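You operate a simulated robot arm through the tools that you are given. There is no shell and no other tool. Be economical: measure what you need, move in short steps, check, and stop when the job is done.

You run a simulated robot arm. Do the job below in one go: nothing can be reset, and whatever is moved stays where it is left.

Task
Run one cycle with the green button on the stand, then set the counter to zero.
Fine: slide the button's guard shut again.

Only the result counts: the job must be done as asked and must still hold three seconds after the hand-in. Knocking over, shifting, dropping, spilling or breaking anything else fails it.

Robot
A 6-joint arm with a two-finger parallel gripper on a trunk, on a base that drives. Base frame: it is fixed to the floor where the robot stands at the start and does not move with it; the origin is under the middle of the robot, x ahead of it, y to its left, z up; the surface under the hand at the start is at about z = 940. Readings come in mm, rad, newtons and seconds.
With the tool pointing down near the work surface it reaches from about 340 to 860 mm from the robot's upright axis, wherever it stands. Its first joint turns from -2.007 to 2.007 rad. Places, roughly: drive switch [-1200, 7300, 800]; green button [500, 0, 900]; main switch [400, -100, 900]; red button [500, 400, 1000]; start guard [500, 0, 1000]; stop button [-1000, 7600, 900]. Payload 3.43 kg.
Tool frame: the origin (TCP) lies between the finger pads and is the grasp point; the fingertips stand 34 mm ahead of it; z points along the fingers, y is the line along which they close. Largest opening 128 mm; finger width 24, thickness 12; the body of the gripper, 48 by 130 mm, starts 96 mm behind the TCP.
Orientation is that of the tool frame in the base frame, as a unit quaternion [x, y, z, w]. With the fingers straight down and closing along the base's y, the tool's x points along the base's -x, its y along +y and its z along -z.

Tools
- The arm moves only by the tool send_rows. Its argument "series" is a list that holds one entry, the list of rows, each a list of 7 numbers: the opening, from 0 (shut) to 1 (fully open), then the shift along the tool's x, y, z in mm, then the turn, a rotation vector about the tool's x, y, z in rad. In form: [[[gripper, tx, ty, tz, rx, ry, rz], ...]]. A call has 1 to 12 rows; each row is the pose to reach, as a shift and turn from the pose commanded when the call began, along the tool's axes at that moment. Each row takes 0.2 s and may step no farther than 50 mm and 0.15 rad from the row before; otherwise, or with a gripper value out of range, the whole call is refused. Where a pose cannot be reached the arm comes as near as it can. A force on the tool above 40 N (or 10 N above the force at the start of the call, whichever is more), or a blocked arm, ends the call early, and 0.2 s more pass. Each finger travels about 108 mm/s and halts on what it meets, pressing with about 22 N; the grip force reading is that of the motor and also rises with nothing between the fingers. The clock runs only during rows and for 0.2 s after the last one: add rows that repeat a pose to give the fingers time. The reply holds the time, the measured pose of the TCP, the force on the tool along the base axes, the opening and the grip force, in the units named above and with some noise, with the torque about the TCP (base axes, N m) and any sound that the robot's microphone picked up.
- Cameras (640 x 400 px; columns grow to the right, rows downward): "scene" is now at [14.9, 185.2, 1391.2]; the picture's right is [-0.10, -1.00, 0.00], its down [-0.49, 0.05, -0.87] and it looks along [0.87, -0.08, -0.49] (base axes); focal length 250 px, centre (320, 200). "wrist" rides on the gripper at [76, -11, -160] in the tool frame; the picture's right is [0.15, 0.99, 0.00], its down [-0.88, 0.13, -0.46] and it looks along [-0.45, 0.07, 0.89] (tool axes); focal length 234 px, centre (320, 200). There is no depth. A picture from a camera that has moved, and an enlarged one, comes with that camera's place and axes in the base frame and with its lens.
- camera(camera): a new picture of that camera. No time passes.
- slide_trunk(by): slides the trunk up (or, below 0, down) by that many mm; the arm and the scene camera ride with it, the base frame stays. It gives what a move gives, with no picture.
- steer(legs): drives the robot by 1 to 6 legs, each [ahead, turn to the left] in mm and rad, along the robot's own axes; the way and the turn of a leg run together, so that a leg with both is an arc; at most 1500 mm and 3.142 rad a leg. The arm and the cameras ride along, it lands a little off, and it stops where it bumps. It gives what a move gives.
- pan_tilt(pan, tilt): turns the head with the scene camera to pan (to the left, within 1.798 rad either way) and tilt (down, from -0.506 to 1.204), counted from straight ahead of the robot. It gives what a move gives.
- inspect(camera, box): a new picture of the part [left, top, right, bottom] of that camera's present view, enlarged. No time passes.
- job_done(): hands the job in; it is judged then, once.

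Work in short steps. Places have to be worked out from the pictures, the camera data and where the tool is seen: move nearer, look again, correct. Check each grasp and each placing, and mend what went wrong. You have 120 turns and 82 pictures in all, those below and enlarged ones among them. Open the gripper and draw the arm clear of the work before you hand the job in, unless the task says otherwise; then end with one line.

The tools are called after ">>>" as name(argument=value, ...) on one line, values as JSON. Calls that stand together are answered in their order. send_rows: Moves the arm, as the interface text tells. Its arguments: {"type":"object","properties":{"series":{"type":"array","items":{"type":"array","items":{"type":"array","items":{"type":"number"}}}}},"required":["series"]} The other tools are called the same way: slide_trunk (by) slides the trunk up or down; steer (legs) drives the base; pan_tilt (pan, tilt) turns the head that bears the scene camera; camera (camera) takes a picture; inspect (camera, box) takes an enlarged picture of a part of a camera's view; job_done () hands the job in.

At the start:

```text
clock: 0.0
tool_pos: [498.6, 78.8, 1215.5]
tool_rot: [0.0, 1.0, 0.0, 0.001]
contact_force: [-0.1, 0.5, -0.3]
wrist_torque: [0.0, 0.02, 0.03]
finger_gap: 128.1
finger_force: 0.1
trunk travel left (down, up): [-650.0, 140.0]
robot x, y, heading: [1.0, -0.1, -0.001]
head pan, tilt: [-0.098, 0.517]
```

scene: 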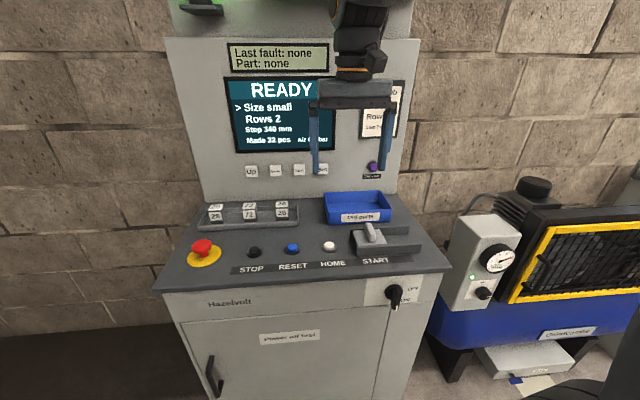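
wrist: 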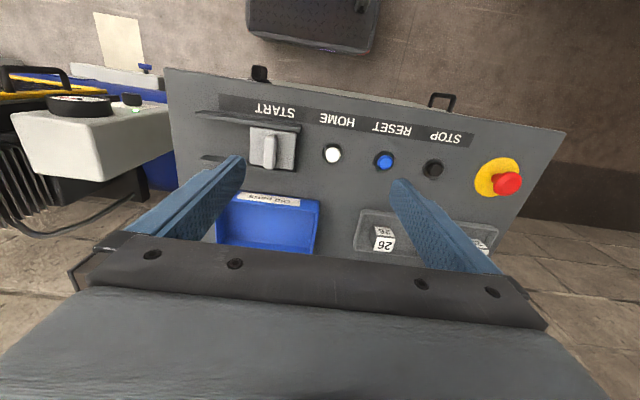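

The stand shows a console with a screen, keys and the guard at START. I'll enlarge the screen and the console.

>>> inspect(camera="scene", box=[220, 30, 420, 190])

>>> inspect(camera="scene", box=[150, 180, 450, 330])

>>> inspect(camera="wrist", box=[160, 50, 560, 260])

```text
2.50 times, centred on (320, 110) of scene
camera zoom: at [14.9, 185.2, 1391.2], right [-0.1, -1.0, 0.0], down [-0.49, 0.05, -0.87], along [0.87, -0.08, -0.49], focal length 626 px, centre (320, 425)
```

zoom: 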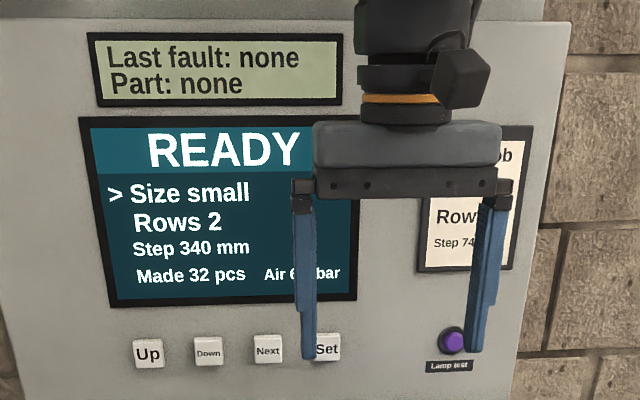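

```text
2.13 times, centred on (300, 255) of scene
camera zoom: at [14.9, 185.2, 1391.2], right [-0.1, -1.0, 0.0], down [-0.49, 0.05, -0.87], along [0.87, -0.08, -0.49], focal length 534 px, centre (363, 83)
```

zoom: 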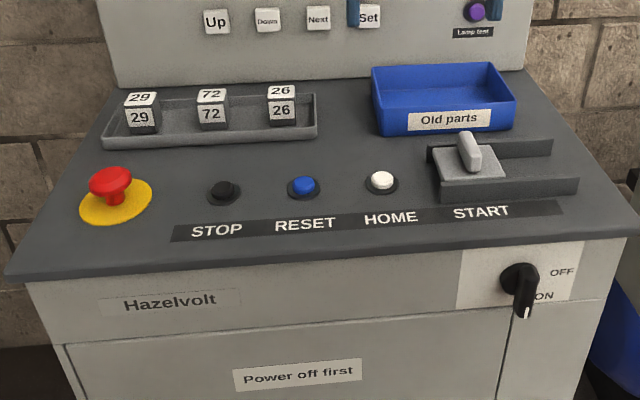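

```text
1.60 times, centred on (360, 155) of wrist
camera zoom: at [423.2, 67.9, 1377.2], right [-0.15, 0.99, 0.0], down [0.88, 0.13, 0.46], along [0.45, 0.07, -0.89], focal length 375 px, centre (256, 272)
```

zoom: 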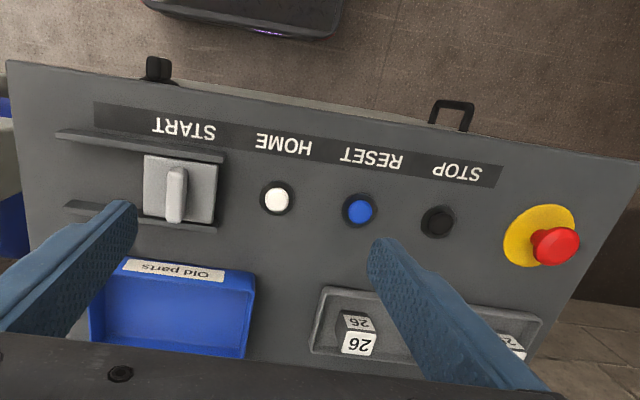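

The hand covers the job card, so I'll draw the hand back and to the left and look at it again.

>>> send_rows(series=[[[0.5, 0, 40, 0, 0, 0, 0], [0, 0, 80, 0, 0, 0, 0], [0, 0, 120, 0, 0, 0, 0], [0, 0, 160, 0, 0, 0, 0], [0, 0, 200, 0, 0, 0, 0], [0, 0, 240, 0, 0, 0, 0]]])

>>> pan_tilt(pan=-0.098, tilt=0.2)

>>> camera(camera="scene")

```text
clock: 1.4
tool_pos: [498.0, 319.6, 1216.3]
tool_rot: [-0.001, 1.0, 0.0, 0.0]
contact_force: [-0.2, 0.0, 1.4]
wrist_torque: [0.04, -0.01, 0.04]
finger_gap: 0.2
finger_force: 22.1
trunk travel left (down, up): [-650.0, 140.0]
robot x, y, heading: [1.0, -2.4, -0.002]
head pan, tilt: [-0.098, 0.517]
```

```text
clock: 2.2
tool_pos: [498.4, 317.9, 1216.8]
tool_rot: [0.0, 1.0, 0.0, 0.0]
contact_force: [0.3, -0.1, 0.0]
wrist_torque: [0.02, 0.01, 0.0]
finger_gap: 0.1
finger_force: 22.0
trunk travel left (down, up): [-650.0, 140.0]
robot x, y, heading: [-1.2, -0.0, 0.004]
head pan, tilt: [-0.098, 0.201]
```

```text
76 pictures are left
camera scene: at [17.4, 184.9, 1420.3], right [-0.1, -1.0, 0.0], down [-0.2, 0.02, -0.98], along [0.98, -0.1, -0.2], focal length 250 px, centre (320, 200)
```

scene: 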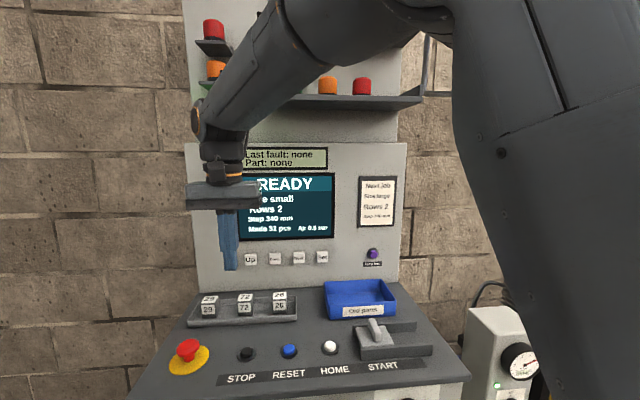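

The card and screen are clear now, so I'll enlarge the screen, the card and the top.

>>> inspect(camera="scene", box=[230, 140, 410, 275])

>>> inspect(camera="scene", box=[180, 0, 440, 140])

```text
2.96 times, centred on (320, 208) of scene
camera zoom: at [17.4, 184.9, 1420.3], right [-0.1, -1.0, 0.0], down [-0.2, 0.02, -0.98], along [0.98, -0.1, -0.2], focal length 741 px, centre (320, 178)
```

zoom: 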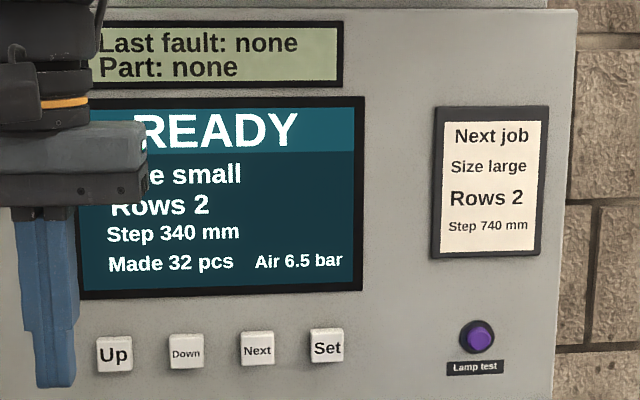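

```text
2.46 times, centred on (310, 70) of scene
camera zoom: at [17.4, 184.9, 1420.3], right [-0.1, -1.0, 0.0], down [-0.2, 0.02, -0.98], along [0.98, -0.1, -0.2], focal length 616 px, centre (345, 520)
```

zoom: 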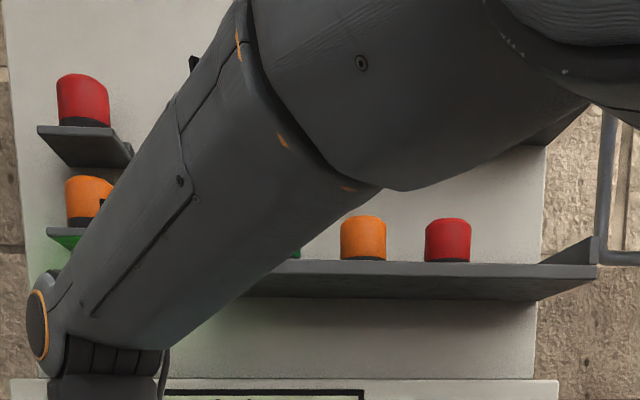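

The card is for the next job and isn't part of this task. I'll look around for notes on the counter, starting with the right side.

>>> pan_tilt(pan=-0.9, tilt=0.5)

>>> camera(camera="scene")

>>> pan_tilt(pan=1.3, tilt=0.3)

>>> camera(camera="scene")

```text
clock: 3.4
tool_pos: [497.9, 317.5, 1215.9]
tool_rot: [0.001, 1.0, 0.0, -0.001]
contact_force: [0.8, -1.3, 0.4]
wrist_torque: [0.02, -0.01, -0.01]
finger_gap: 0.1
finger_force: 21.5
trunk travel left (down, up): [-650.0, 140.0]
robot x, y, heading: [-2.5, -1.0, 0.0]
head pan, tilt: [-0.901, 0.499]
```

```text
73 pictures are left
camera scene: at [-18.7, 122.7, 1392.7], right [-0.78, -0.62, 0.0], down [-0.3, 0.37, -0.88], along [0.55, -0.69, -0.48], focal length 250 px, centre (320, 200)
```

scene: 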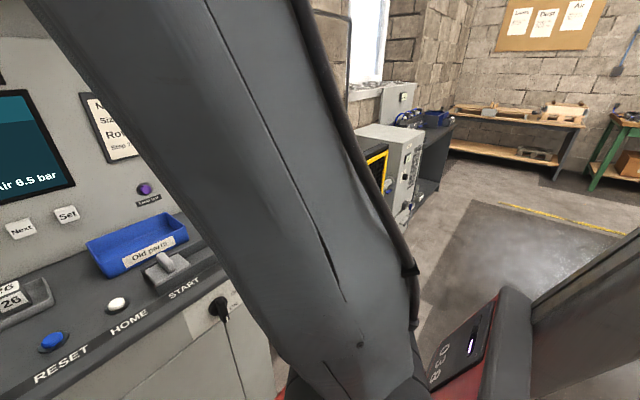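

```text
clock: 5.4
tool_pos: [497.7, 317.3, 1215.9]
tool_rot: [0.001, 1.0, -0.001, 0.001]
contact_force: [-0.1, 0.4, -0.5]
wrist_torque: [-0.02, -0.02, -0.03]
finger_gap: 0.0
finger_force: 21.8
trunk travel left (down, up): [-650.0, 140.0]
robot x, y, heading: [-2.2, 2.6, 0.003]
head pan, tilt: [1.3, 0.3]
```

```text
72 pictures are left
camera scene: at [-50.3, 284.0, 1411.1], right [0.96, -0.27, 0.0], down [-0.08, -0.28, -0.96], along [0.26, 0.92, -0.3], focal length 250 px, centre (320, 200)
```

scene: 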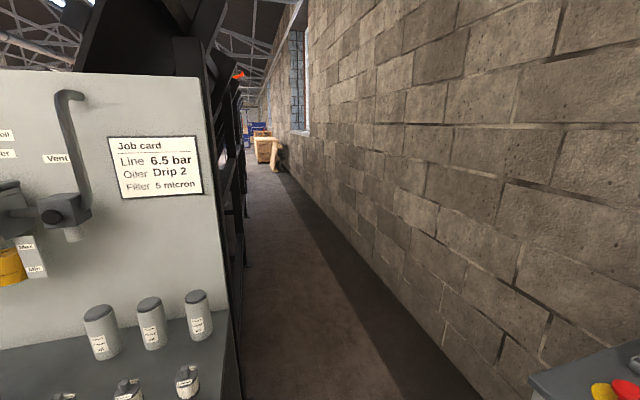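

There is a pinboard with sheets off to the right, so I'll zoom in on it.

>>> pan_tilt(pan=-1.5, tilt=0.1)

>>> camera(camera="scene")

```text
clock: 7.9
tool_pos: [498.6, 318.5, 1216.2]
tool_rot: [0.0, 1.0, 0.0, 0.0]
contact_force: [0.4, 0.6, -0.8]
wrist_torque: [-0.01, 0.01, -0.01]
finger_gap: 0.0
finger_force: 21.7
trunk travel left (down, up): [-650.0, 140.0]
robot x, y, heading: [1.5, -2.4, -0.002]
head pan, tilt: [-1.499, 0.099]
```

```text
71 pictures are left
camera scene: at [-68.7, 102.2, 1429.8], right [-1.0, -0.07, 0.0], down [-0.01, 0.1, -1.0], along [0.07, -0.99, -0.1], focal length 250 px, centre (320, 200)
```

scene: 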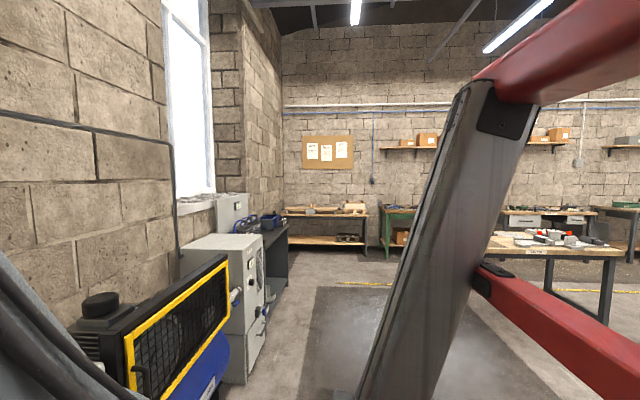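

>>> inspect(camera="scene", box=[300, 130, 360, 175])

```text
8.89 times, centred on (330, 152) of scene
camera zoom: at [-68.7, 102.2, 1429.8], right [-1.0, -0.07, 0.0], down [-0.01, 0.1, -1.0], along [0.07, -0.99, -0.1], focal length 2224 px, centre (231, 622)
```

zoom: 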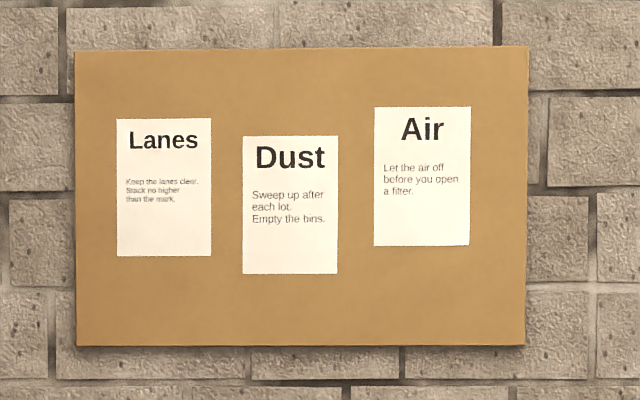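

Nothing on the pinboard is relevant. I'll bring the head back to the console and move the hand over the guard for a closer look.

>>> pan_tilt(pan=-0.098, tilt=0.45)

>>> send_rows(series=[[[0, 0, -46, 0, 0, 0, 0], [0, 0, -92, 0, 0, 0, 0], [0, 0, -138, 0, 0, 0, 0], [0, 0, -184, 0, 0, 0, 0], [0, 0, -230, 20, 0, 0, 0], [0, 0, -276, 40, 0, 0, 0], [0, 0, -318, 60, 0, 0, 0], [0, 0, -318, 86, 0, 0, 0]]])

>>> camera(camera="wrist")

>>> camera(camera="scene")

```text
clock: 9.4
tool_pos: [498.1, 318.3, 1216.8]
tool_rot: [0.0, 1.0, 0.001, 0.0]
contact_force: [0.6, -0.3, 0.1]
wrist_torque: [-0.02, -0.01, -0.03]
finger_gap: 0.2
finger_force: 21.8
trunk travel left (down, up): [-650.0, 140.0]
robot x, y, heading: [-0.2, 1.8, 0.002]
head pan, tilt: [-0.098, 0.45]
```

```text
refused: row 5 steps farther than a row can; nothing moved
```

```text
69 pictures are left
camera wrist: at [423.7, 307.4, 1377.3], right [-0.15, 0.99, 0.0], down [0.88, 0.13, 0.46], along [0.45, 0.07, -0.89], focal length 234 px, centre (320, 200)
```

wrist: 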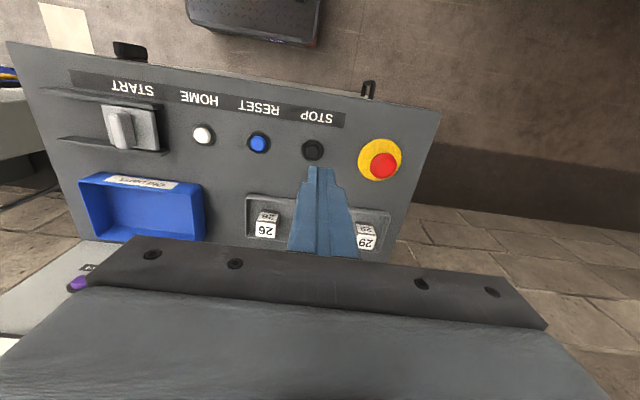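

```text
68 pictures are left
camera scene: at [16.2, 185.0, 1397.2], right [-0.1, -1.0, 0.0], down [-0.43, 0.04, -0.9], along [0.9, -0.09, -0.44], focal length 250 px, centre (320, 200)
```

scene: 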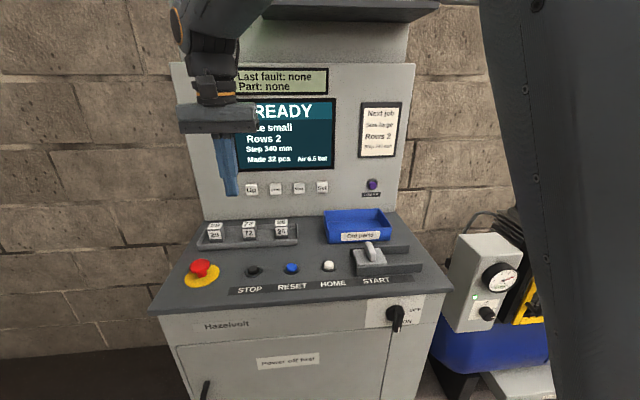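

Two wrist views put the guard knob at about (542, 0, 989). I'll move above it in smaller steps and look.

>>> send_rows(series=[[[0, 0, -46, 0, 0, 0, 0], [0, 0, -92, 0, 0, 0, 0], [0.2, 0, -138, 0, 0, 0, 0], [0.4, 0, -184, 0, 0, 0, 0], [0.4, -10, -230, 10, 0, 0, 0], [0.4, -20, -274, 20, 0, 0, 0], [0.4, -30, -318, 40, 0, 0, 0], [0.4, -44, -318, 80, 0, 0, 0], [0.4, -44, -318, 116, 0, 0, 0]]])

>>> camera(camera="wrist")

>>> inspect(camera="scene", box=[300, 170, 460, 300])

```text
clock: 11.4
tool_pos: [542.4, 1.8, 1100.3]
tool_rot: [0.0, 1.0, 0.0, 0.0]
contact_force: [0.2, -0.6, 0.2]
wrist_torque: [0.02, -0.03, 0.03]
finger_gap: 51.3
finger_force: 0.1
trunk travel left (down, up): [-650.0, 140.0]
robot x, y, heading: [-1.3, 0.5, 0.003]
head pan, tilt: [-0.098, 0.45]
```

```text
67 pictures are left
camera wrist: at [467.2, -9.0, 1260.8], right [-0.15, 0.99, 0.0], down [0.88, 0.13, 0.46], along [0.45, 0.07, -0.89], focal length 234 px, centre (320, 200)
```

wrist: 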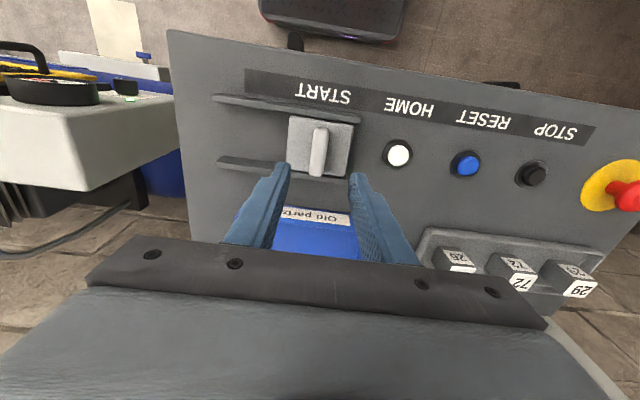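

```text
3.08 times, centred on (380, 235) of scene
camera zoom: at [15.9, 184.9, 1397.2], right [-0.1, -1.0, 0.0], down [-0.43, 0.04, -0.9], along [0.9, -0.09, -0.43], focal length 770 px, centre (135, 92)
```

zoom: 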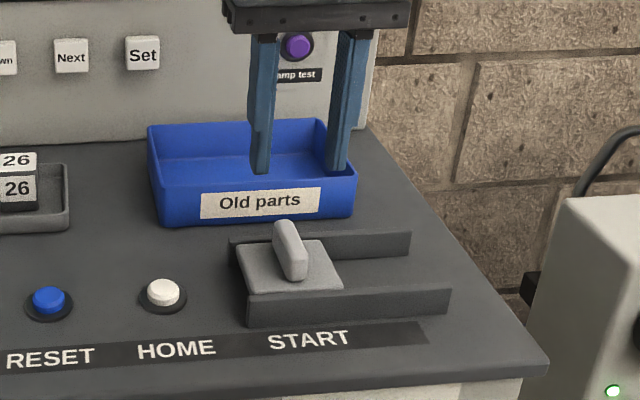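

The gap straddles the knob (at x≈542, y≈1). I'll descend to tip z≈972, close on it and check.

>>> send_rows(series=[[[0.4, 0, -1, 40, 0, 0, 0], [0.4, 0, -1, 70, 0, 0, 0], [0.4, 0, -1, 94, 0, 0, 0], [0, 0, -1, 94, 0, 0, 0], [0, 0, -1, 94, 0, 0, 0]]])

>>> inspect(camera="scene", box=[300, 170, 460, 300])

```text
clock: 12.6
tool_pos: [542.2, -0.0, 1005.3]
tool_rot: [0.001, 1.0, 0.001, 0.0]
contact_force: [-1.0, -0.1, -2.7]
wrist_torque: [0.03, -1.08, -0.08]
finger_gap: 17.6
finger_force: 44.9
trunk travel left (down, up): [-650.0, 140.0]
robot x, y, heading: [-3.5, 0.2, -0.0]
head pan, tilt: [-0.098, 0.45]
```

```text
3.08 times, centred on (380, 235) of scene
camera zoom: at [16.2, 184.9, 1397.2], right [-0.1, -1.0, 0.0], down [-0.43, 0.04, -0.9], along [0.9, -0.09, -0.44], focal length 770 px, centre (135, 92)
```

zoom: 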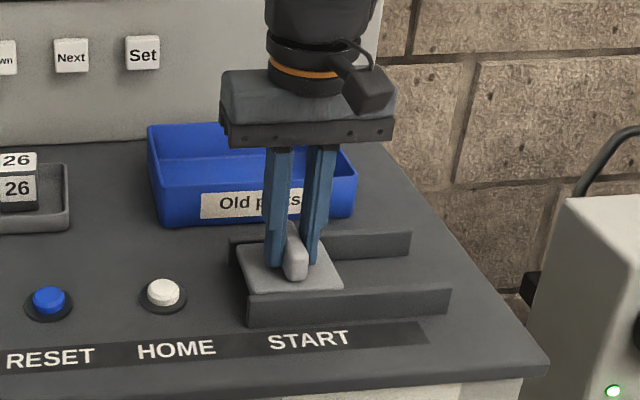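

The knob is gripped with a 17.6 mm gap. I'll slide the guard to the right along its rails in small steps.

>>> send_rows(series=[[[0, 0, -15, 0, 0, 0, 0], [0, 0, -30, 0, 0, 0, 0], [0, 0, -45, 0, 0, 0, 0], [0, 0, -60, 0, 0, 0, 0], [0, 0, -70, 0, 0, 0, 0], [0, 0, -80, 0, 0, 0, 0]]])

>>> inspect(camera="scene", box=[300, 170, 460, 300])

```text
clock: 14.0
tool_pos: [541.2, -81.6, 1005.7]
tool_rot: [0.0, 1.0, 0.0, 0.0]
contact_force: [-1.1, -2.1, -7.5]
wrist_torque: [0.06, -0.78, 0.04]
finger_gap: 17.8
finger_force: 45.2
trunk travel left (down, up): [-650.0, 140.0]
robot x, y, heading: [-2.5, -3.1, 0.002]
head pan, tilt: [-0.098, 0.45]
```

```text
3.08 times, centred on (380, 235) of scene
camera zoom: at [16.3, 184.9, 1397.1], right [-0.1, -1.0, 0.0], down [-0.43, 0.04, -0.9], along [0.9, -0.09, -0.44], focal length 770 px, centre (135, 92)
```

zoom: 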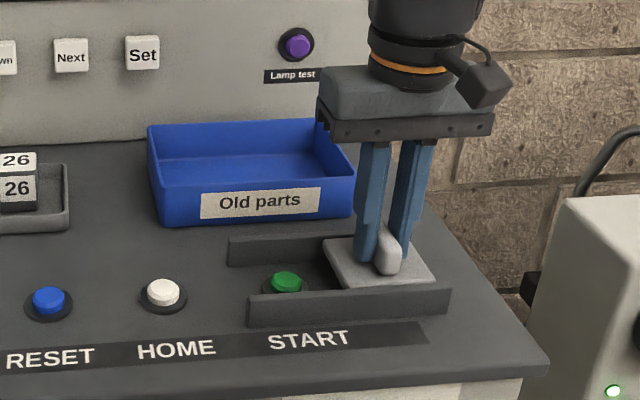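

The green button shows at about (537, 1). I'll let go of the knob, rise, and close above the button.

>>> send_rows(series=[[[0.3, 0, 0, 0, 0, 0, 0], [0.3, 0, 0, 0, 0, 0, 0], [0.3, 0, 0, -40, 0, 0, 0], [0.3, 0, 0, -60, 0, 0, 0], [0, 0, 40, -60, 0, 0, 0], [0, 4, 82, -60, 0, 0, 0], [0, 4, 82, -45, 0, 0, 0]]])

>>> camera(camera="wrist")

>>> inspect(camera="scene", box=[300, 170, 460, 300])

```text
clock: 15.6
tool_pos: [538.7, 2.5, 1051.2]
tool_rot: [0.0, 1.0, 0.0, 0.0]
contact_force: [0.1, -0.4, -0.8]
wrist_torque: [0.02, -0.02, 0.01]
finger_gap: 0.0
finger_force: 22.6
trunk travel left (down, up): [-650.0, 140.0]
robot x, y, heading: [-0.2, 1.9, 0.003]
head pan, tilt: [-0.098, 0.45]
```

```text
63 pictures are left
camera wrist: at [463.2, -8.4, 1212.0], right [-0.15, 0.99, 0.0], down [0.88, 0.13, 0.46], along [0.45, 0.07, -0.89], focal length 234 px, centre (320, 200)
```

wrist: 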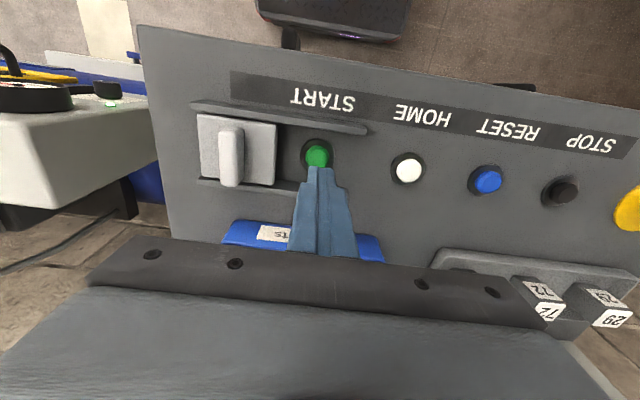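

```text
3.08 times, centred on (380, 235) of scene
camera zoom: at [16.0, 184.9, 1397.2], right [-0.1, -1.0, 0.0], down [-0.43, 0.04, -0.9], along [0.9, -0.09, -0.44], focal length 770 px, centre (135, 92)
```

zoom: 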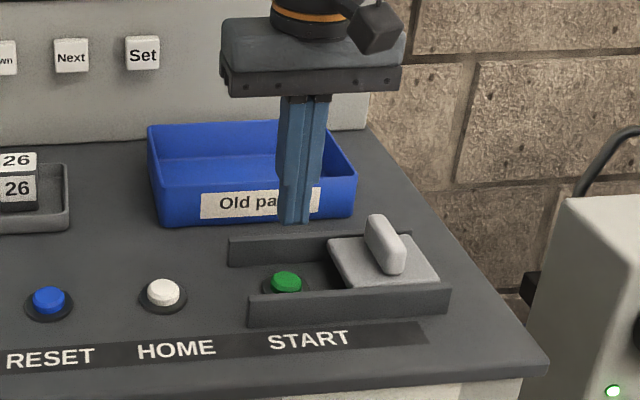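

The wrist view puts the button at (538, 0). I'll come down on it gently.

>>> send_rows(series=[[[0, 0, -2, 30, 0, 0, 0], [0, 0, -2, 50, 0, 0, 0], [0, 0, -2, 54, 0, 0, 0], [0, 0, -2, 57, 0, 0, 0]]])

>>> inspect(camera="scene", box=[230, 70, 460, 300])

```text
clock: 16.6
tool_pos: [537.2, 0.4, 993.7]
tool_rot: [0.0, 1.0, 0.0, -0.001]
contact_force: [0.4, -0.3, 0.5]
wrist_torque: [0.04, 0.01, -0.03]
finger_gap: 0.0
finger_force: 22.5
trunk travel left (down, up): [-650.0, 140.0]
robot x, y, heading: [-1.3, -0.1, -0.001]
head pan, tilt: [-0.098, 0.45]
```

```text
1.74 times, centred on (345, 185) of scene
camera zoom: at [16.2, 185.0, 1397.2], right [-0.1, -1.0, 0.0], down [-0.43, 0.04, -0.9], along [0.9, -0.09, -0.44], focal length 435 px, centre (276, 226)
```

zoom: 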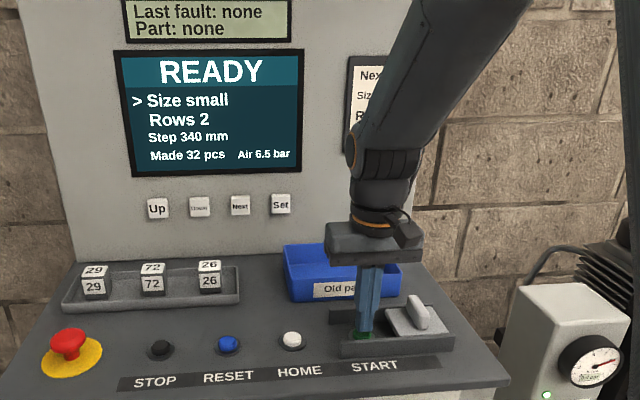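

There's no contact yet with the tip at z≈960. I'll go on down in 2 mm steps.

>>> send_rows(series=[[[0, 0, 0, 2, 0, 0, 0], [0, 0, 0, 4, 0, 0, 0], [0, 0, 0, 6, 0, 0, 0], [0, 0, 0, 8, 0, 0, 0]]])

```text
clock: 17.6
tool_pos: [539.7, 0.0, 986.8]
tool_rot: [0.0, 1.0, 0.0, 0.0]
contact_force: [0.2, -0.4, -0.2]
wrist_torque: [0.04, 0.0, 0.0]
finger_gap: 0.0
finger_force: 21.6
trunk travel left (down, up): [-650.0, 140.0]
robot x, y, heading: [-1.9, 0.9, 0.002]
head pan, tilt: [-0.098, 0.45]
```

>>> send_rows(series=[[[0, 0, 0, 2, 0, 0, 0], [0, 0, 0, 4, 0, 0, 0], [0, 0, 0, 6, 0, 0, 0]]])

>>> inspect(camera="scene", box=[230, 70, 460, 300])

```text
clock: 18.4
tool_pos: [538.7, -0.2, 981.5]
tool_rot: [0.0, 1.0, 0.0, 0.002]
contact_force: [-0.2, 0.7, 10.7]
wrist_torque: [0.01, 0.04, -0.02]
finger_gap: 0.1
finger_force: 22.2
trunk travel left (down, up): [-650.0, 140.0]
robot x, y, heading: [-1.6, -1.2, -0.002]
head pan, tilt: [-0.098, 0.45]
heard: click
```

```text
1.74 times, centred on (345, 185) of scene
camera zoom: at [15.8, 185.0, 1397.3], right [-0.1, -1.0, 0.0], down [-0.43, 0.04, -0.9], along [0.9, -0.09, -0.43], focal length 435 px, centre (276, 226)
```

zoom: 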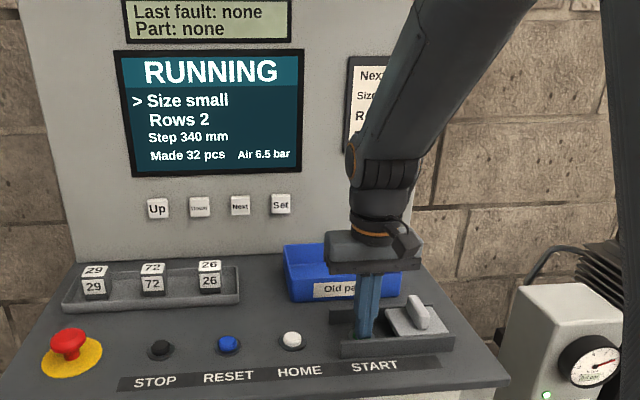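

It clicked and the screen says RUNNING. I'll release the button, rise, and move to above the guard knob at (541, -81) while the cycle runs.

>>> send_rows(series=[[[0, 0, 0, -20, 0, 0, 0], [0, 0, 0, -65, 0, 0, 0], [0.15, 0, -40, -70, 0, 0, 0], [0.3, -2, -81, -70, 0, 0, 0], [0.3, -2, -81, -70, 0, 0, 0]]])

>>> inspect(camera="scene", box=[230, 70, 460, 300])

```text
clock: 19.6
tool_pos: [541.5, -80.9, 1050.8]
tool_rot: [0.0, 1.0, 0.0, 0.0]
contact_force: [0.2, -0.1, -0.5]
wrist_torque: [-0.02, 0.02, -0.04]
finger_gap: 38.0
finger_force: 0.0
trunk travel left (down, up): [-650.0, 140.0]
robot x, y, heading: [-2.6, 0.2, 0.001]
head pan, tilt: [-0.098, 0.45]
```

```text
1.74 times, centred on (345, 185) of scene
camera zoom: at [16.1, 185.0, 1397.2], right [-0.1, -1.0, 0.0], down [-0.43, 0.04, -0.9], along [0.9, -0.09, -0.44], focal length 435 px, centre (276, 226)
```

zoom: 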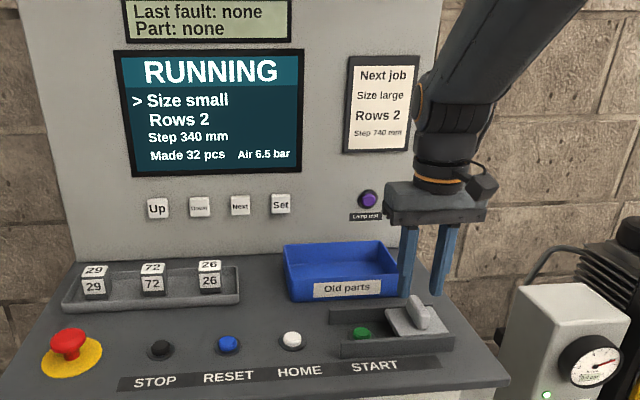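

The cycle is still running. I'll wait over the knob until it ends.

>>> send_rows(series=[[[0.3, 0, 0, 0, 0, 0, 0], [0.3, 0, 0, 0, 0, 0, 0], [0.3, 0, 0, 0, 0, 0, 0], [0.3, 0, 0, 0, 0, 0, 0], [0.3, 0, 0, 0, 0, 0, 0], [0.3, 0, 0, 0, 0, 0, 0], [0.3, 0, 0, 0, 0, 0, 0], [0.3, 0, 0, 0, 0, 0, 0], [0.3, 0, 0, 0, 0, 0, 0], [0.3, 0, 0, 0, 0, 0, 0]]])

>>> inspect(camera="scene", box=[230, 70, 460, 300])

```text
clock: 21.8
tool_pos: [539.9, -80.9, 1051.5]
tool_rot: [0.001, 1.0, 0.0, 0.0]
contact_force: [-0.8, -0.1, -0.6]
wrist_torque: [-0.01, 0.02, -0.01]
finger_gap: 38.3
finger_force: 0.0
trunk travel left (down, up): [-650.0, 140.0]
robot x, y, heading: [-1.1, 2.6, 0.002]
head pan, tilt: [-0.098, 0.45]
```

```text
1.74 times, centred on (345, 185) of scene
camera zoom: at [16.2, 184.9, 1397.2], right [-0.1, -1.0, 0.0], down [-0.43, 0.04, -0.9], along [0.9, -0.09, -0.44], focal length 435 px, centre (276, 226)
```

zoom: 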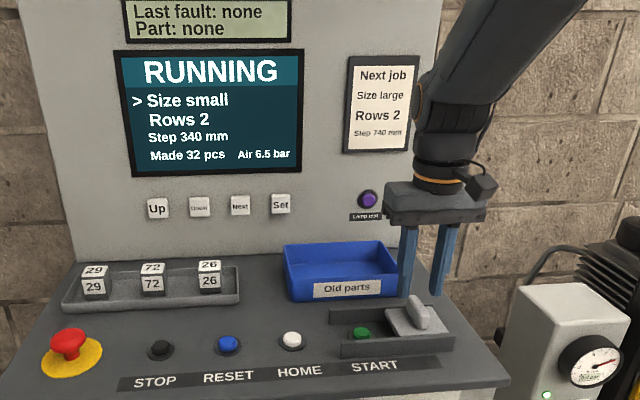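

>>> send_rows(series=[[[0.3, 0, 0, 0, 0, 0, 0], [0.3, 0, 0, 0, 0, 0, 0], [0.3, 0, 0, 0, 0, 0, 0], [0.3, 0, 0, 0, 0, 0, 0], [0.3, 0, 0, 0, 0, 0, 0], [0.3, 0, 0, 0, 0, 0, 0], [0.3, 0, 0, 0, 0, 0, 0], [0.3, 0, 0, 0, 0, 0, 0], [0.3, 0, 0, 0, 0, 0, 0], [0.3, 0, 0, 0, 0, 0, 0], [0.3, 0, 0, 0, 0, 0, 0], [0.3, 0, 0, 0, 0, 0, 0]]])

>>> send_rows(series=[[[0.3, 0, 0, 0, 0, 0, 0], [0.3, 0, 0, 0, 0, 0, 0], [0.3, 0, 0, 0, 0, 0, 0], [0.3, 0, 0, 0, 0, 0, 0], [0.3, 0, 0, 0, 0, 0, 0], [0.3, 0, 0, 0, 0, 0, 0], [0.3, 0, 0, 0, 0, 0, 0], [0.3, 0, 0, 0, 0, 0, 0], [0.3, 0, 0, 0, 0, 0, 0], [0.3, 0, 0, 0, 0, 0, 0], [0.3, 0, 0, 0, 0, 0, 0], [0.3, 0, 0, 0, 0, 0, 0]]])

>>> inspect(camera="scene", box=[230, 70, 460, 300])

```text
clock: 24.4
tool_pos: [540.4, -79.5, 1050.0]
tool_rot: [0.0, 1.0, 0.001, 0.0]
contact_force: [-0.5, -0.4, 0.0]
wrist_torque: [0.0, 0.0, 0.01]
finger_gap: 38.5
finger_force: 0.1
trunk travel left (down, up): [-650.0, 140.0]
robot x, y, heading: [3.6, -2.0, 0.001]
head pan, tilt: [-0.098, 0.45]
```

```text
clock: 27.0
tool_pos: [540.6, -79.5, 1049.8]
tool_rot: [0.0, 1.0, 0.001, 0.0]
contact_force: [1.2, 0.3, -0.8]
wrist_torque: [-0.02, 0.0, 0.0]
finger_gap: 38.5
finger_force: 0.1
trunk travel left (down, up): [-650.0, 140.0]
robot x, y, heading: [0.5, 1.2, -0.007]
head pan, tilt: [-0.098, 0.45]
```

```text
1.74 times, centred on (345, 185) of scene
camera zoom: at [16.2, 184.9, 1397.2], right [-0.1, -1.0, 0.0], down [-0.43, 0.04, -0.9], along [0.9, -0.09, -0.44], focal length 435 px, centre (276, 226)
```

zoom: 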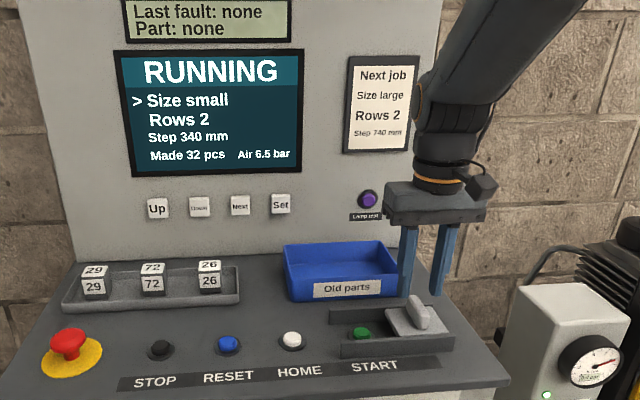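

It's still running after 9 s, so I'll wait longer.

>>> send_rows(series=[[[0.3, 0, 0, 0, 0, 0, 0], [0.3, 0, 0, 0, 0, 0, 0], [0.3, 0, 0, 0, 0, 0, 0], [0.3, 0, 0, 0, 0, 0, 0], [0.3, 0, 0, 0, 0, 0, 0], [0.3, 0, 0, 0, 0, 0, 0], [0.3, 0, 0, 0, 0, 0, 0], [0.3, 0, 0, 0, 0, 0, 0], [0.3, 0, 0, 0, 0, 0, 0], [0.3, 0, 0, 0, 0, 0, 0], [0.3, 0, 0, 0, 0, 0, 0], [0.3, 0, 0, 0, 0, 0, 0]]])

>>> send_rows(series=[[[0.3, 0, 0, 0, 0, 0, 0], [0.3, 0, 0, 0, 0, 0, 0], [0.3, 0, 0, 0, 0, 0, 0], [0.3, 0, 0, 0, 0, 0, 0], [0.3, 0, 0, 0, 0, 0, 0], [0.3, 0, 0, 0, 0, 0, 0], [0.3, 0, 0, 0, 0, 0, 0], [0.3, 0, 0, 0, 0, 0, 0], [0.3, 0, 0, 0, 0, 0, 0], [0.3, 0, 0, 0, 0, 0, 0], [0.3, 0, 0, 0, 0, 0, 0], [0.3, 0, 0, 0, 0, 0, 0]]])

>>> inspect(camera="scene", box=[230, 70, 460, 300])

```text
clock: 29.6
tool_pos: [540.5, -80.1, 1050.4]
tool_rot: [0.0, 1.0, 0.001, 0.0]
contact_force: [0.1, -0.1, -0.3]
wrist_torque: [-0.01, 0.01, 0.01]
finger_gap: 38.3
finger_force: 0.1
trunk travel left (down, up): [-650.0, 140.0]
robot x, y, heading: [-0.9, 2.3, -0.003]
head pan, tilt: [-0.098, 0.45]
```

```text
clock: 32.2
tool_pos: [539.7, -80.6, 1050.7]
tool_rot: [0.0, 1.0, 0.0, 0.0]
contact_force: [-0.5, -0.1, 1.3]
wrist_torque: [-0.04, 0.02, -0.03]
finger_gap: 38.5
finger_force: 0.2
trunk travel left (down, up): [-650.0, 140.0]
robot x, y, heading: [-3.7, -2.2, -0.003]
head pan, tilt: [-0.098, 0.45]
```

```text
1.74 times, centred on (345, 185) of scene
camera zoom: at [16.2, 184.9, 1397.2], right [-0.1, -1.0, 0.0], down [-0.43, 0.04, -0.9], along [0.9, -0.09, -0.44], focal length 435 px, centre (276, 226)
```

zoom: 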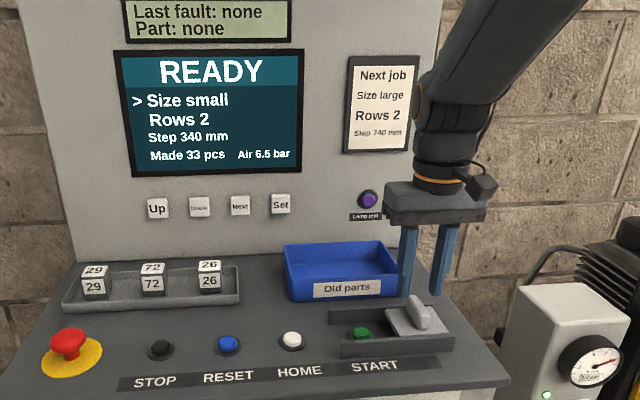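

The cycle is done: READY, Made 33. I'll grip the knob again and slide the guard shut.

>>> send_rows(series=[[[0.3, 0, 0, 25, 0, 0, 0], [0.3, 0, 0, 45, 0, 0, 0], [0, 0, 0, 45, 0, 0, 0], [0, 0, 0, 45, 0, 0, 0], [0, 0, 20, 45, 0, 0, 0], [0, 0, 40, 45, 0, 0, 0], [0, 0, 60, 45, 0, 0, 0], [0, 0, 74, 45, 0, 0, 0], [0, 0, 80, 45, 0, 0, 0], [0, 0, 81, 45, 0, 0, 0]]])

>>> inspect(camera="scene", box=[300, 170, 460, 300])

```text
clock: 34.4
tool_pos: [540.7, -0.0, 1005.4]
tool_rot: [0.0, 1.0, 0.001, 0.0]
contact_force: [0.7, -0.6, -8.0]
wrist_torque: [-0.07, 0.65, -0.05]
finger_gap: 17.7
finger_force: 45.3
trunk travel left (down, up): [-650.0, 140.0]
robot x, y, heading: [-1.7, -1.7, -0.0]
head pan, tilt: [-0.098, 0.45]
```

```text
3.08 times, centred on (380, 235) of scene
camera zoom: at [16.5, 184.9, 1397.2], right [-0.1, -1.0, 0.0], down [-0.43, 0.04, -0.9], along [0.9, -0.09, -0.44], focal length 770 px, centre (135, 92)
```

zoom: 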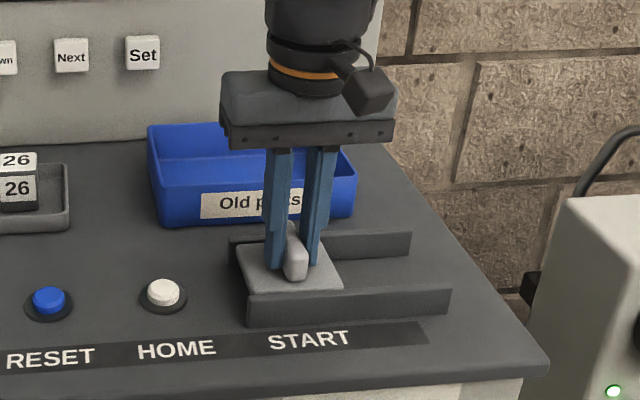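

The guard is back at its first place with the knob at y≈0. I'll let go, rise and back off, then pitch the tool forward toward the key row on the panel.

>>> send_rows(series=[[[0.3, 0, 0, 0, 0, 0, 0], [0.3, 0, 0, 0, 0, 0, 0], [0.3, 0, 0, -40, 0, 0, 0], [0.3, 10, 10, -80, 0, 0, 0], [0, 40, 30, -110, 0, 0, 0], [0, 70, 60, -130, 0, 0, 0], [0, 100, 90, -150, 0, 0, 0], [0, 130, 120, -150, 0, 0, 0]]])

>>> send_rows(series=[[[0, 0, 0, 0, 0, -0.14, 0], [0, 0, 0, 0, 0, -0.28, 0], [0, 0, 0, 0, 0, -0.42, 0], [0, 0, 0, 0, 0, -0.56, 0], [0, 0, 0, 0, 0, -0.7, 0], [0, 0, 0, 0, 0, -0.84, 0], [0, 0, 0, 0, 0, -0.97, 0], [0, 0, 0, 0, 0, -1.1, 0]]])

>>> camera(camera="wrist")

>>> camera(camera="scene")

```text
clock: 36.2
tool_pos: [408.2, 121.3, 1156.4]
tool_rot: [-0.001, 1.0, -0.001, 0.0]
contact_force: [-0.1, -0.5, -0.5]
wrist_torque: [0.01, 0.06, -0.01]
finger_gap: 0.0
finger_force: 21.9
trunk travel left (down, up): [-650.0, 140.0]
robot x, y, heading: [-2.3, 3.2, -0.003]
head pan, tilt: [-0.098, 0.45]
```

```text
clock: 38.0
tool_pos: [464.4, 167.0, 1201.4]
tool_rot: [0.0, 0.853, 0.0, 0.522]
contact_force: [0.1, -0.2, 0.8]
wrist_torque: [-0.02, -0.01, 0.01]
finger_gap: 0.0
finger_force: 21.8
out of reach, approached as far as the arm can: row 3, 4, 5, 6, 7, 8
trunk travel left (down, up): [-650.0, 140.0]
robot x, y, heading: [-3.6, -0.9, 0.003]
head pan, tilt: [-0.098, 0.45]
```

```text
54 pictures are left
camera wrist: at [288.7, 155.9, 1207.6], right [-0.07, 0.99, -0.13], down [0.0, 0.13, 0.99], along [1.0, 0.07, 0.0], focal length 234 px, centre (320, 200)
```

wrist: 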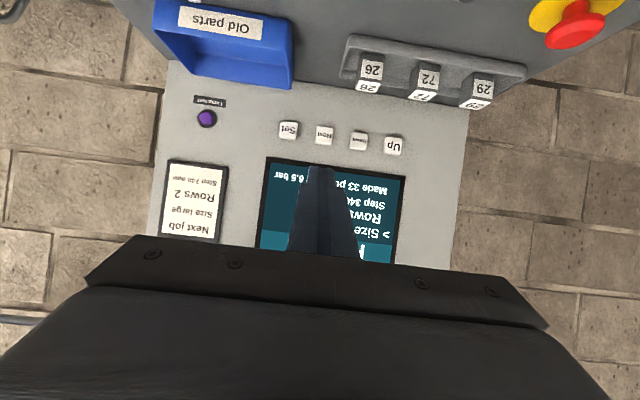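

```text
53 pictures are left
camera scene: at [16.2, 184.9, 1397.2], right [-0.1, -1.0, 0.0], down [-0.43, 0.04, -0.9], along [0.9, -0.09, -0.44], focal length 250 px, centre (320, 200)
```

scene: 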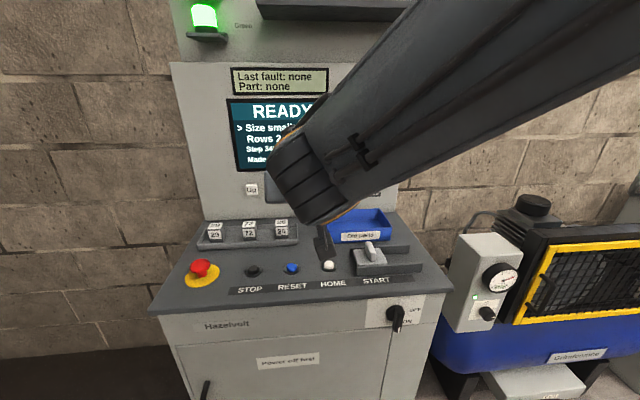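

The wrist and scene views put Set at about (781, 103, 1072) and Next at about (781, 179, 1070). I'll move forward a bit to see which pose was really commanded.

>>> send_rows(series=[[[0, -13.6, 0, 26.7, 0, 0, 0], [0, -27.2, 0, 53.5, 0, 0, 0], [0, -40.9, 0, 80.2, 0, 0, 0], [0, -54.5, 0, 107, 0, 0, 0]]])

```text
clock: 39.0
tool_pos: [583.8, 165.5, 1200.2]
tool_rot: [0.001, 0.852, 0.0, 0.524]
contact_force: [0.0, 0.0, 0.1]
wrist_torque: [0.0, 0.04, -0.01]
finger_gap: 0.2
finger_force: 22.1
trunk travel left (down, up): [-650.0, 140.0]
robot x, y, heading: [-1.7, 1.6, -0.001]
head pan, tilt: [-0.098, 0.45]
```

The commanded pose equals the reached one. I'll move to about 50 mm in front of Next, at its height.

>>> send_rows(series=[[[0, 10, 2.6, 31, 0, 0, 0], [0, 20, 5.2, 62, 0, 0, 0], [0, 30, 7.8, 93, 0, 0, 0], [0, 40, 10.4, 124, 0, 0, 0], [0, 49.8, 13, 155.6, 0, 0, 0]]])

>>> camera(camera="wrist")

>>> camera(camera="scene")

```text
clock: 40.2
tool_pos: [700.7, 177.3, 1086.6]
tool_rot: [0.0, 0.852, 0.0, 0.524]
contact_force: [-0.1, 1.1, -0.1]
wrist_torque: [0.02, 0.0, 0.02]
finger_gap: 0.0
finger_force: 22.5
trunk travel left (down, up): [-650.0, 140.0]
robot x, y, heading: [1.3, 2.4, -0.002]
head pan, tilt: [-0.098, 0.45]
```

```text
52 pictures are left
camera wrist: at [524.4, 167.4, 1091.7], right [-0.07, 0.99, -0.13], down [-0.01, 0.13, 0.99], along [1.0, 0.07, 0.0], focal length 234 px, centre (320, 200)
```

wrist: 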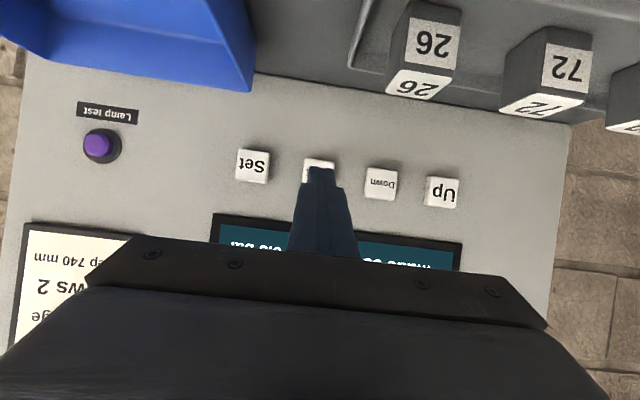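

```text
51 pictures are left
camera scene: at [15.6, 184.9, 1397.2], right [-0.1, -1.0, 0.0], down [-0.43, 0.04, -0.9], along [0.9, -0.09, -0.43], focal length 250 px, centre (320, 200)
```

scene: 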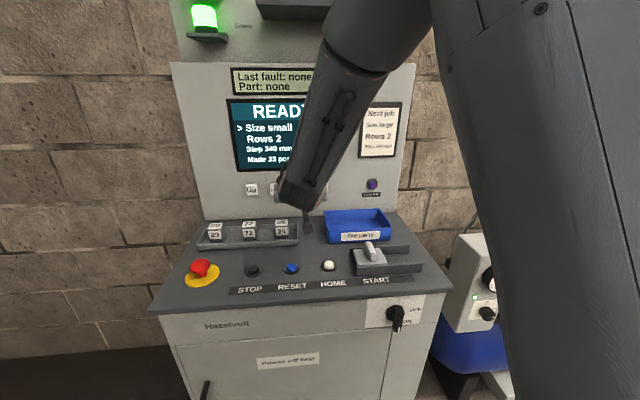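

Refined, the keys sit at x≈805–815 and z≈1062, with Next at y≈178. I'll approach and then feel forward in small steps.

>>> send_rows(series=[[[0, -8.5, 0.6, 26.5, 0, 0, 0], [0, -17, 1.2, 53, 0, 0, 0], [0, -18.8, 1.2, 56.6, 0, 0, 0], [0, -20.6, 1.2, 60.2, 0, 0, 0], [0, -22.4, 1.2, 63.8, 0, 0, 0]]])

>>> camera(camera="wrist")

```text
clock: 41.4
tool_pos: [767.1, 179.3, 1076.7]
tool_rot: [0.001, 0.853, -0.001, 0.523]
contact_force: [0.5, 0.1, 0.2]
wrist_torque: [0.0, 0.0, 0.0]
finger_gap: 0.0
finger_force: 22.0
trunk travel left (down, up): [-650.0, 140.0]
robot x, y, heading: [-1.2, 1.3, 0.0]
head pan, tilt: [-0.098, 0.45]
```

```text
50 pictures are left
camera wrist: at [591.8, 168.4, 1082.3], right [-0.07, 0.99, -0.13], down [-0.01, 0.13, 0.99], along [1.0, 0.07, 0.0], focal length 234 px, centre (320, 200)
```

wrist: 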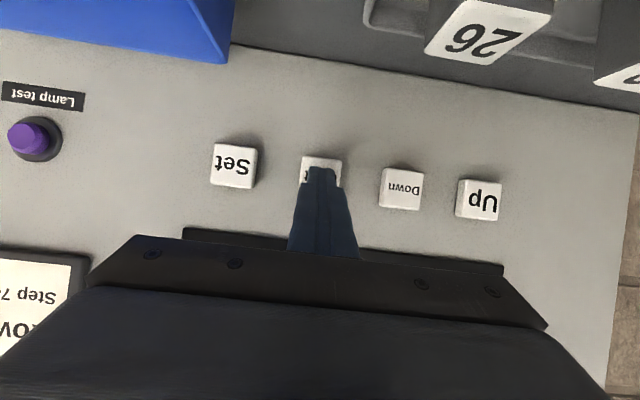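

The tool is lined up on Next. I'll press forward in small steps.

>>> send_rows(series=[[[0, -0.9, 0, 1.8, 0, 0, 0], [0, -1.8, 0, 3.6, 0, 0, 0], [0, -2.7, 0, 5.3, 0, 0, 0], [0, -3.2, 0, 6.2, 0, 0, 0]]])

```text
clock: 42.4
tool_pos: [773.5, 179.5, 1076.7]
tool_rot: [0.0, 0.853, 0.0, 0.522]
contact_force: [-0.8, -0.4, -0.5]
wrist_torque: [-0.01, 0.05, 0.0]
finger_gap: 0.2
finger_force: 22.1
trunk travel left (down, up): [-650.0, 140.0]
robot x, y, heading: [-2.3, 0.5, 0.002]
head pan, tilt: [-0.098, 0.45]
```

>>> send_rows(series=[[[0, -0.9, 0, 1.8, 0, 0, 0], [0, -1.8, 0, 3.6, 0, 0, 0], [0, -2.7, 0, 5.3, 0, 0, 0]]])

```text
clock: 43.2
tool_pos: [778.3, 180.1, 1076.1]
tool_rot: [-0.001, 0.853, 0.001, 0.522]
contact_force: [-17.2, -2.3, 1.4]
wrist_torque: [0.0, 0.08, -0.12]
finger_gap: 0.1
finger_force: 22.4
trunk travel left (down, up): [-650.0, 140.0]
robot x, y, heading: [0.0, 0.9, -0.001]
head pan, tilt: [-0.098, 0.45]
heard: click
```

It clicked. I'll back off 30 mm and read the screen.

>>> send_rows(series=[[[0, 6.8, 0, -13.4, 0, 0, 0], [0, 13.6, 0, -26.7, 0, 0, 0]]])

>>> inspect(camera="scene", box=[220, 60, 420, 210])

```text
clock: 43.8
tool_pos: [750.0, 180.5, 1075.6]
tool_rot: [0.001, 0.852, 0.0, 0.523]
contact_force: [-1.0, 0.0, -0.2]
wrist_torque: [0.0, 0.02, 0.02]
finger_gap: 0.0
finger_force: 21.4
trunk travel left (down, up): [-650.0, 140.0]
robot x, y, heading: [-1.1, 0.7, 0.001]
head pan, tilt: [-0.098, 0.45]
```

```text
2.67 times, centred on (320, 135) of scene
camera zoom: at [16.6, 185.0, 1397.2], right [-0.1, -1.0, 0.0], down [-0.43, 0.04, -0.9], along [0.9, -0.09, -0.44], focal length 667 px, centre (320, 373)
```

zoom: 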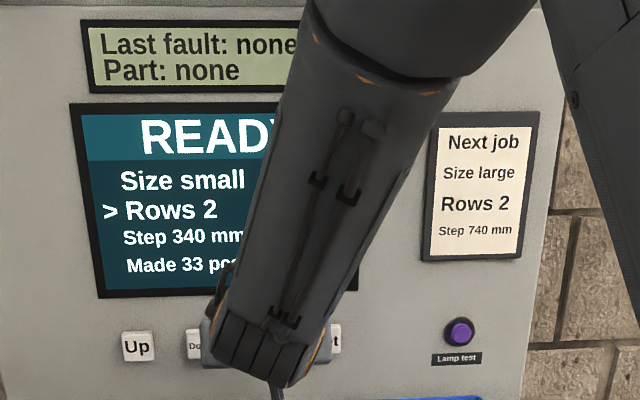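

Next moves the cursor, which is now on Rows. I'll press it twice more in one call.

>>> send_rows(series=[[[0, -9.5, 0, 18.7, 0, 0, 0], [0, -11.8, 0, 23.2, 0, 0, 0], [0, -12.9, 0, 25.3, 0, 0, 0], [0, -12.9, 0, 25.3, 0, 0, 0], [0, -6.8, 0, 13.4, 0, 0, 0], [0, -6.8, 0, 13.4, 0, 0, 0], [0, -9.5, 0, 18.7, 0, 0, 0], [0, -11.8, 0, 23.2, 0, 0, 0], [0, -12.9, 0, 25.3, 0, 0, 0], [0, -12.9, 0, 25.3, 0, 0, 0], [0, -6.8, 0, 13.4, 0, 0, 0], [0, 0, 0, 0, 0, 0, 0]]])

>>> inspect(camera="scene", box=[220, 60, 420, 210])

```text
clock: 46.4
tool_pos: [749.0, 180.6, 1076.7]
tool_rot: [-0.001, 0.853, 0.001, 0.523]
contact_force: [-0.7, 0.2, 0.0]
wrist_torque: [-0.01, 0.02, 0.03]
finger_gap: 0.1
finger_force: 22.1
trunk travel left (down, up): [-650.0, 140.0]
robot x, y, heading: [2.1, -0.5, -0.001]
head pan, tilt: [-0.098, 0.45]
heard: click, click
```

```text
2.67 times, centred on (320, 135) of scene
camera zoom: at [16.5, 185.0, 1397.2], right [-0.1, -1.0, 0.0], down [-0.43, 0.04, -0.9], along [0.9, -0.09, -0.44], focal length 667 px, centre (320, 373)
```

zoom: 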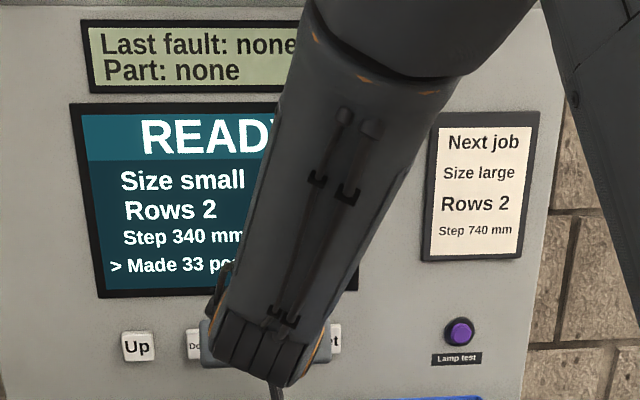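

The cursor is on Made. I'll move to Down (y≈256) and press it once to see the effect.

>>> send_rows(series=[[[0, 0, 38, 0, 0, 0, 0], [0, 0, 76, 0, 0, 0, 0], [0, -9.5, 76, 18.7, 0, 0, 0]]])

>>> camera(camera="wrist")

```text
clock: 47.2
tool_pos: [772.6, 256.0, 1075.0]
tool_rot: [0.0, 0.853, 0.0, 0.522]
contact_force: [-0.9, -0.3, 0.6]
wrist_torque: [0.0, 0.03, -0.02]
finger_gap: 0.2
finger_force: 21.4
trunk travel left (down, up): [-650.0, 140.0]
robot x, y, heading: [-1.0, 4.4, 0.007]
head pan, tilt: [-0.098, 0.45]
```

```text
47 pictures are left
camera wrist: at [595.4, 245.3, 1082.4], right [-0.07, 0.99, -0.13], down [-0.01, 0.13, 0.99], along [1.0, 0.07, 0.0], focal length 234 px, centre (320, 200)
```

wrist: 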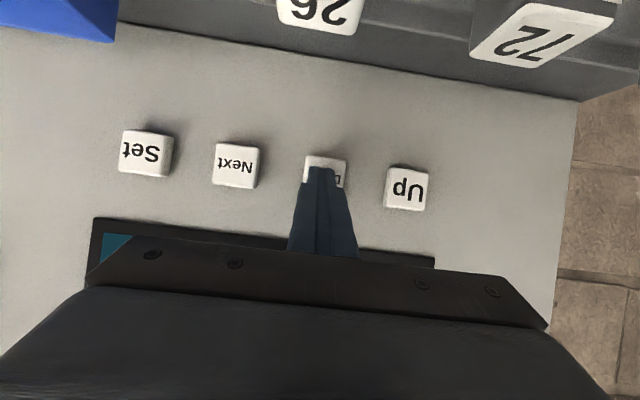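

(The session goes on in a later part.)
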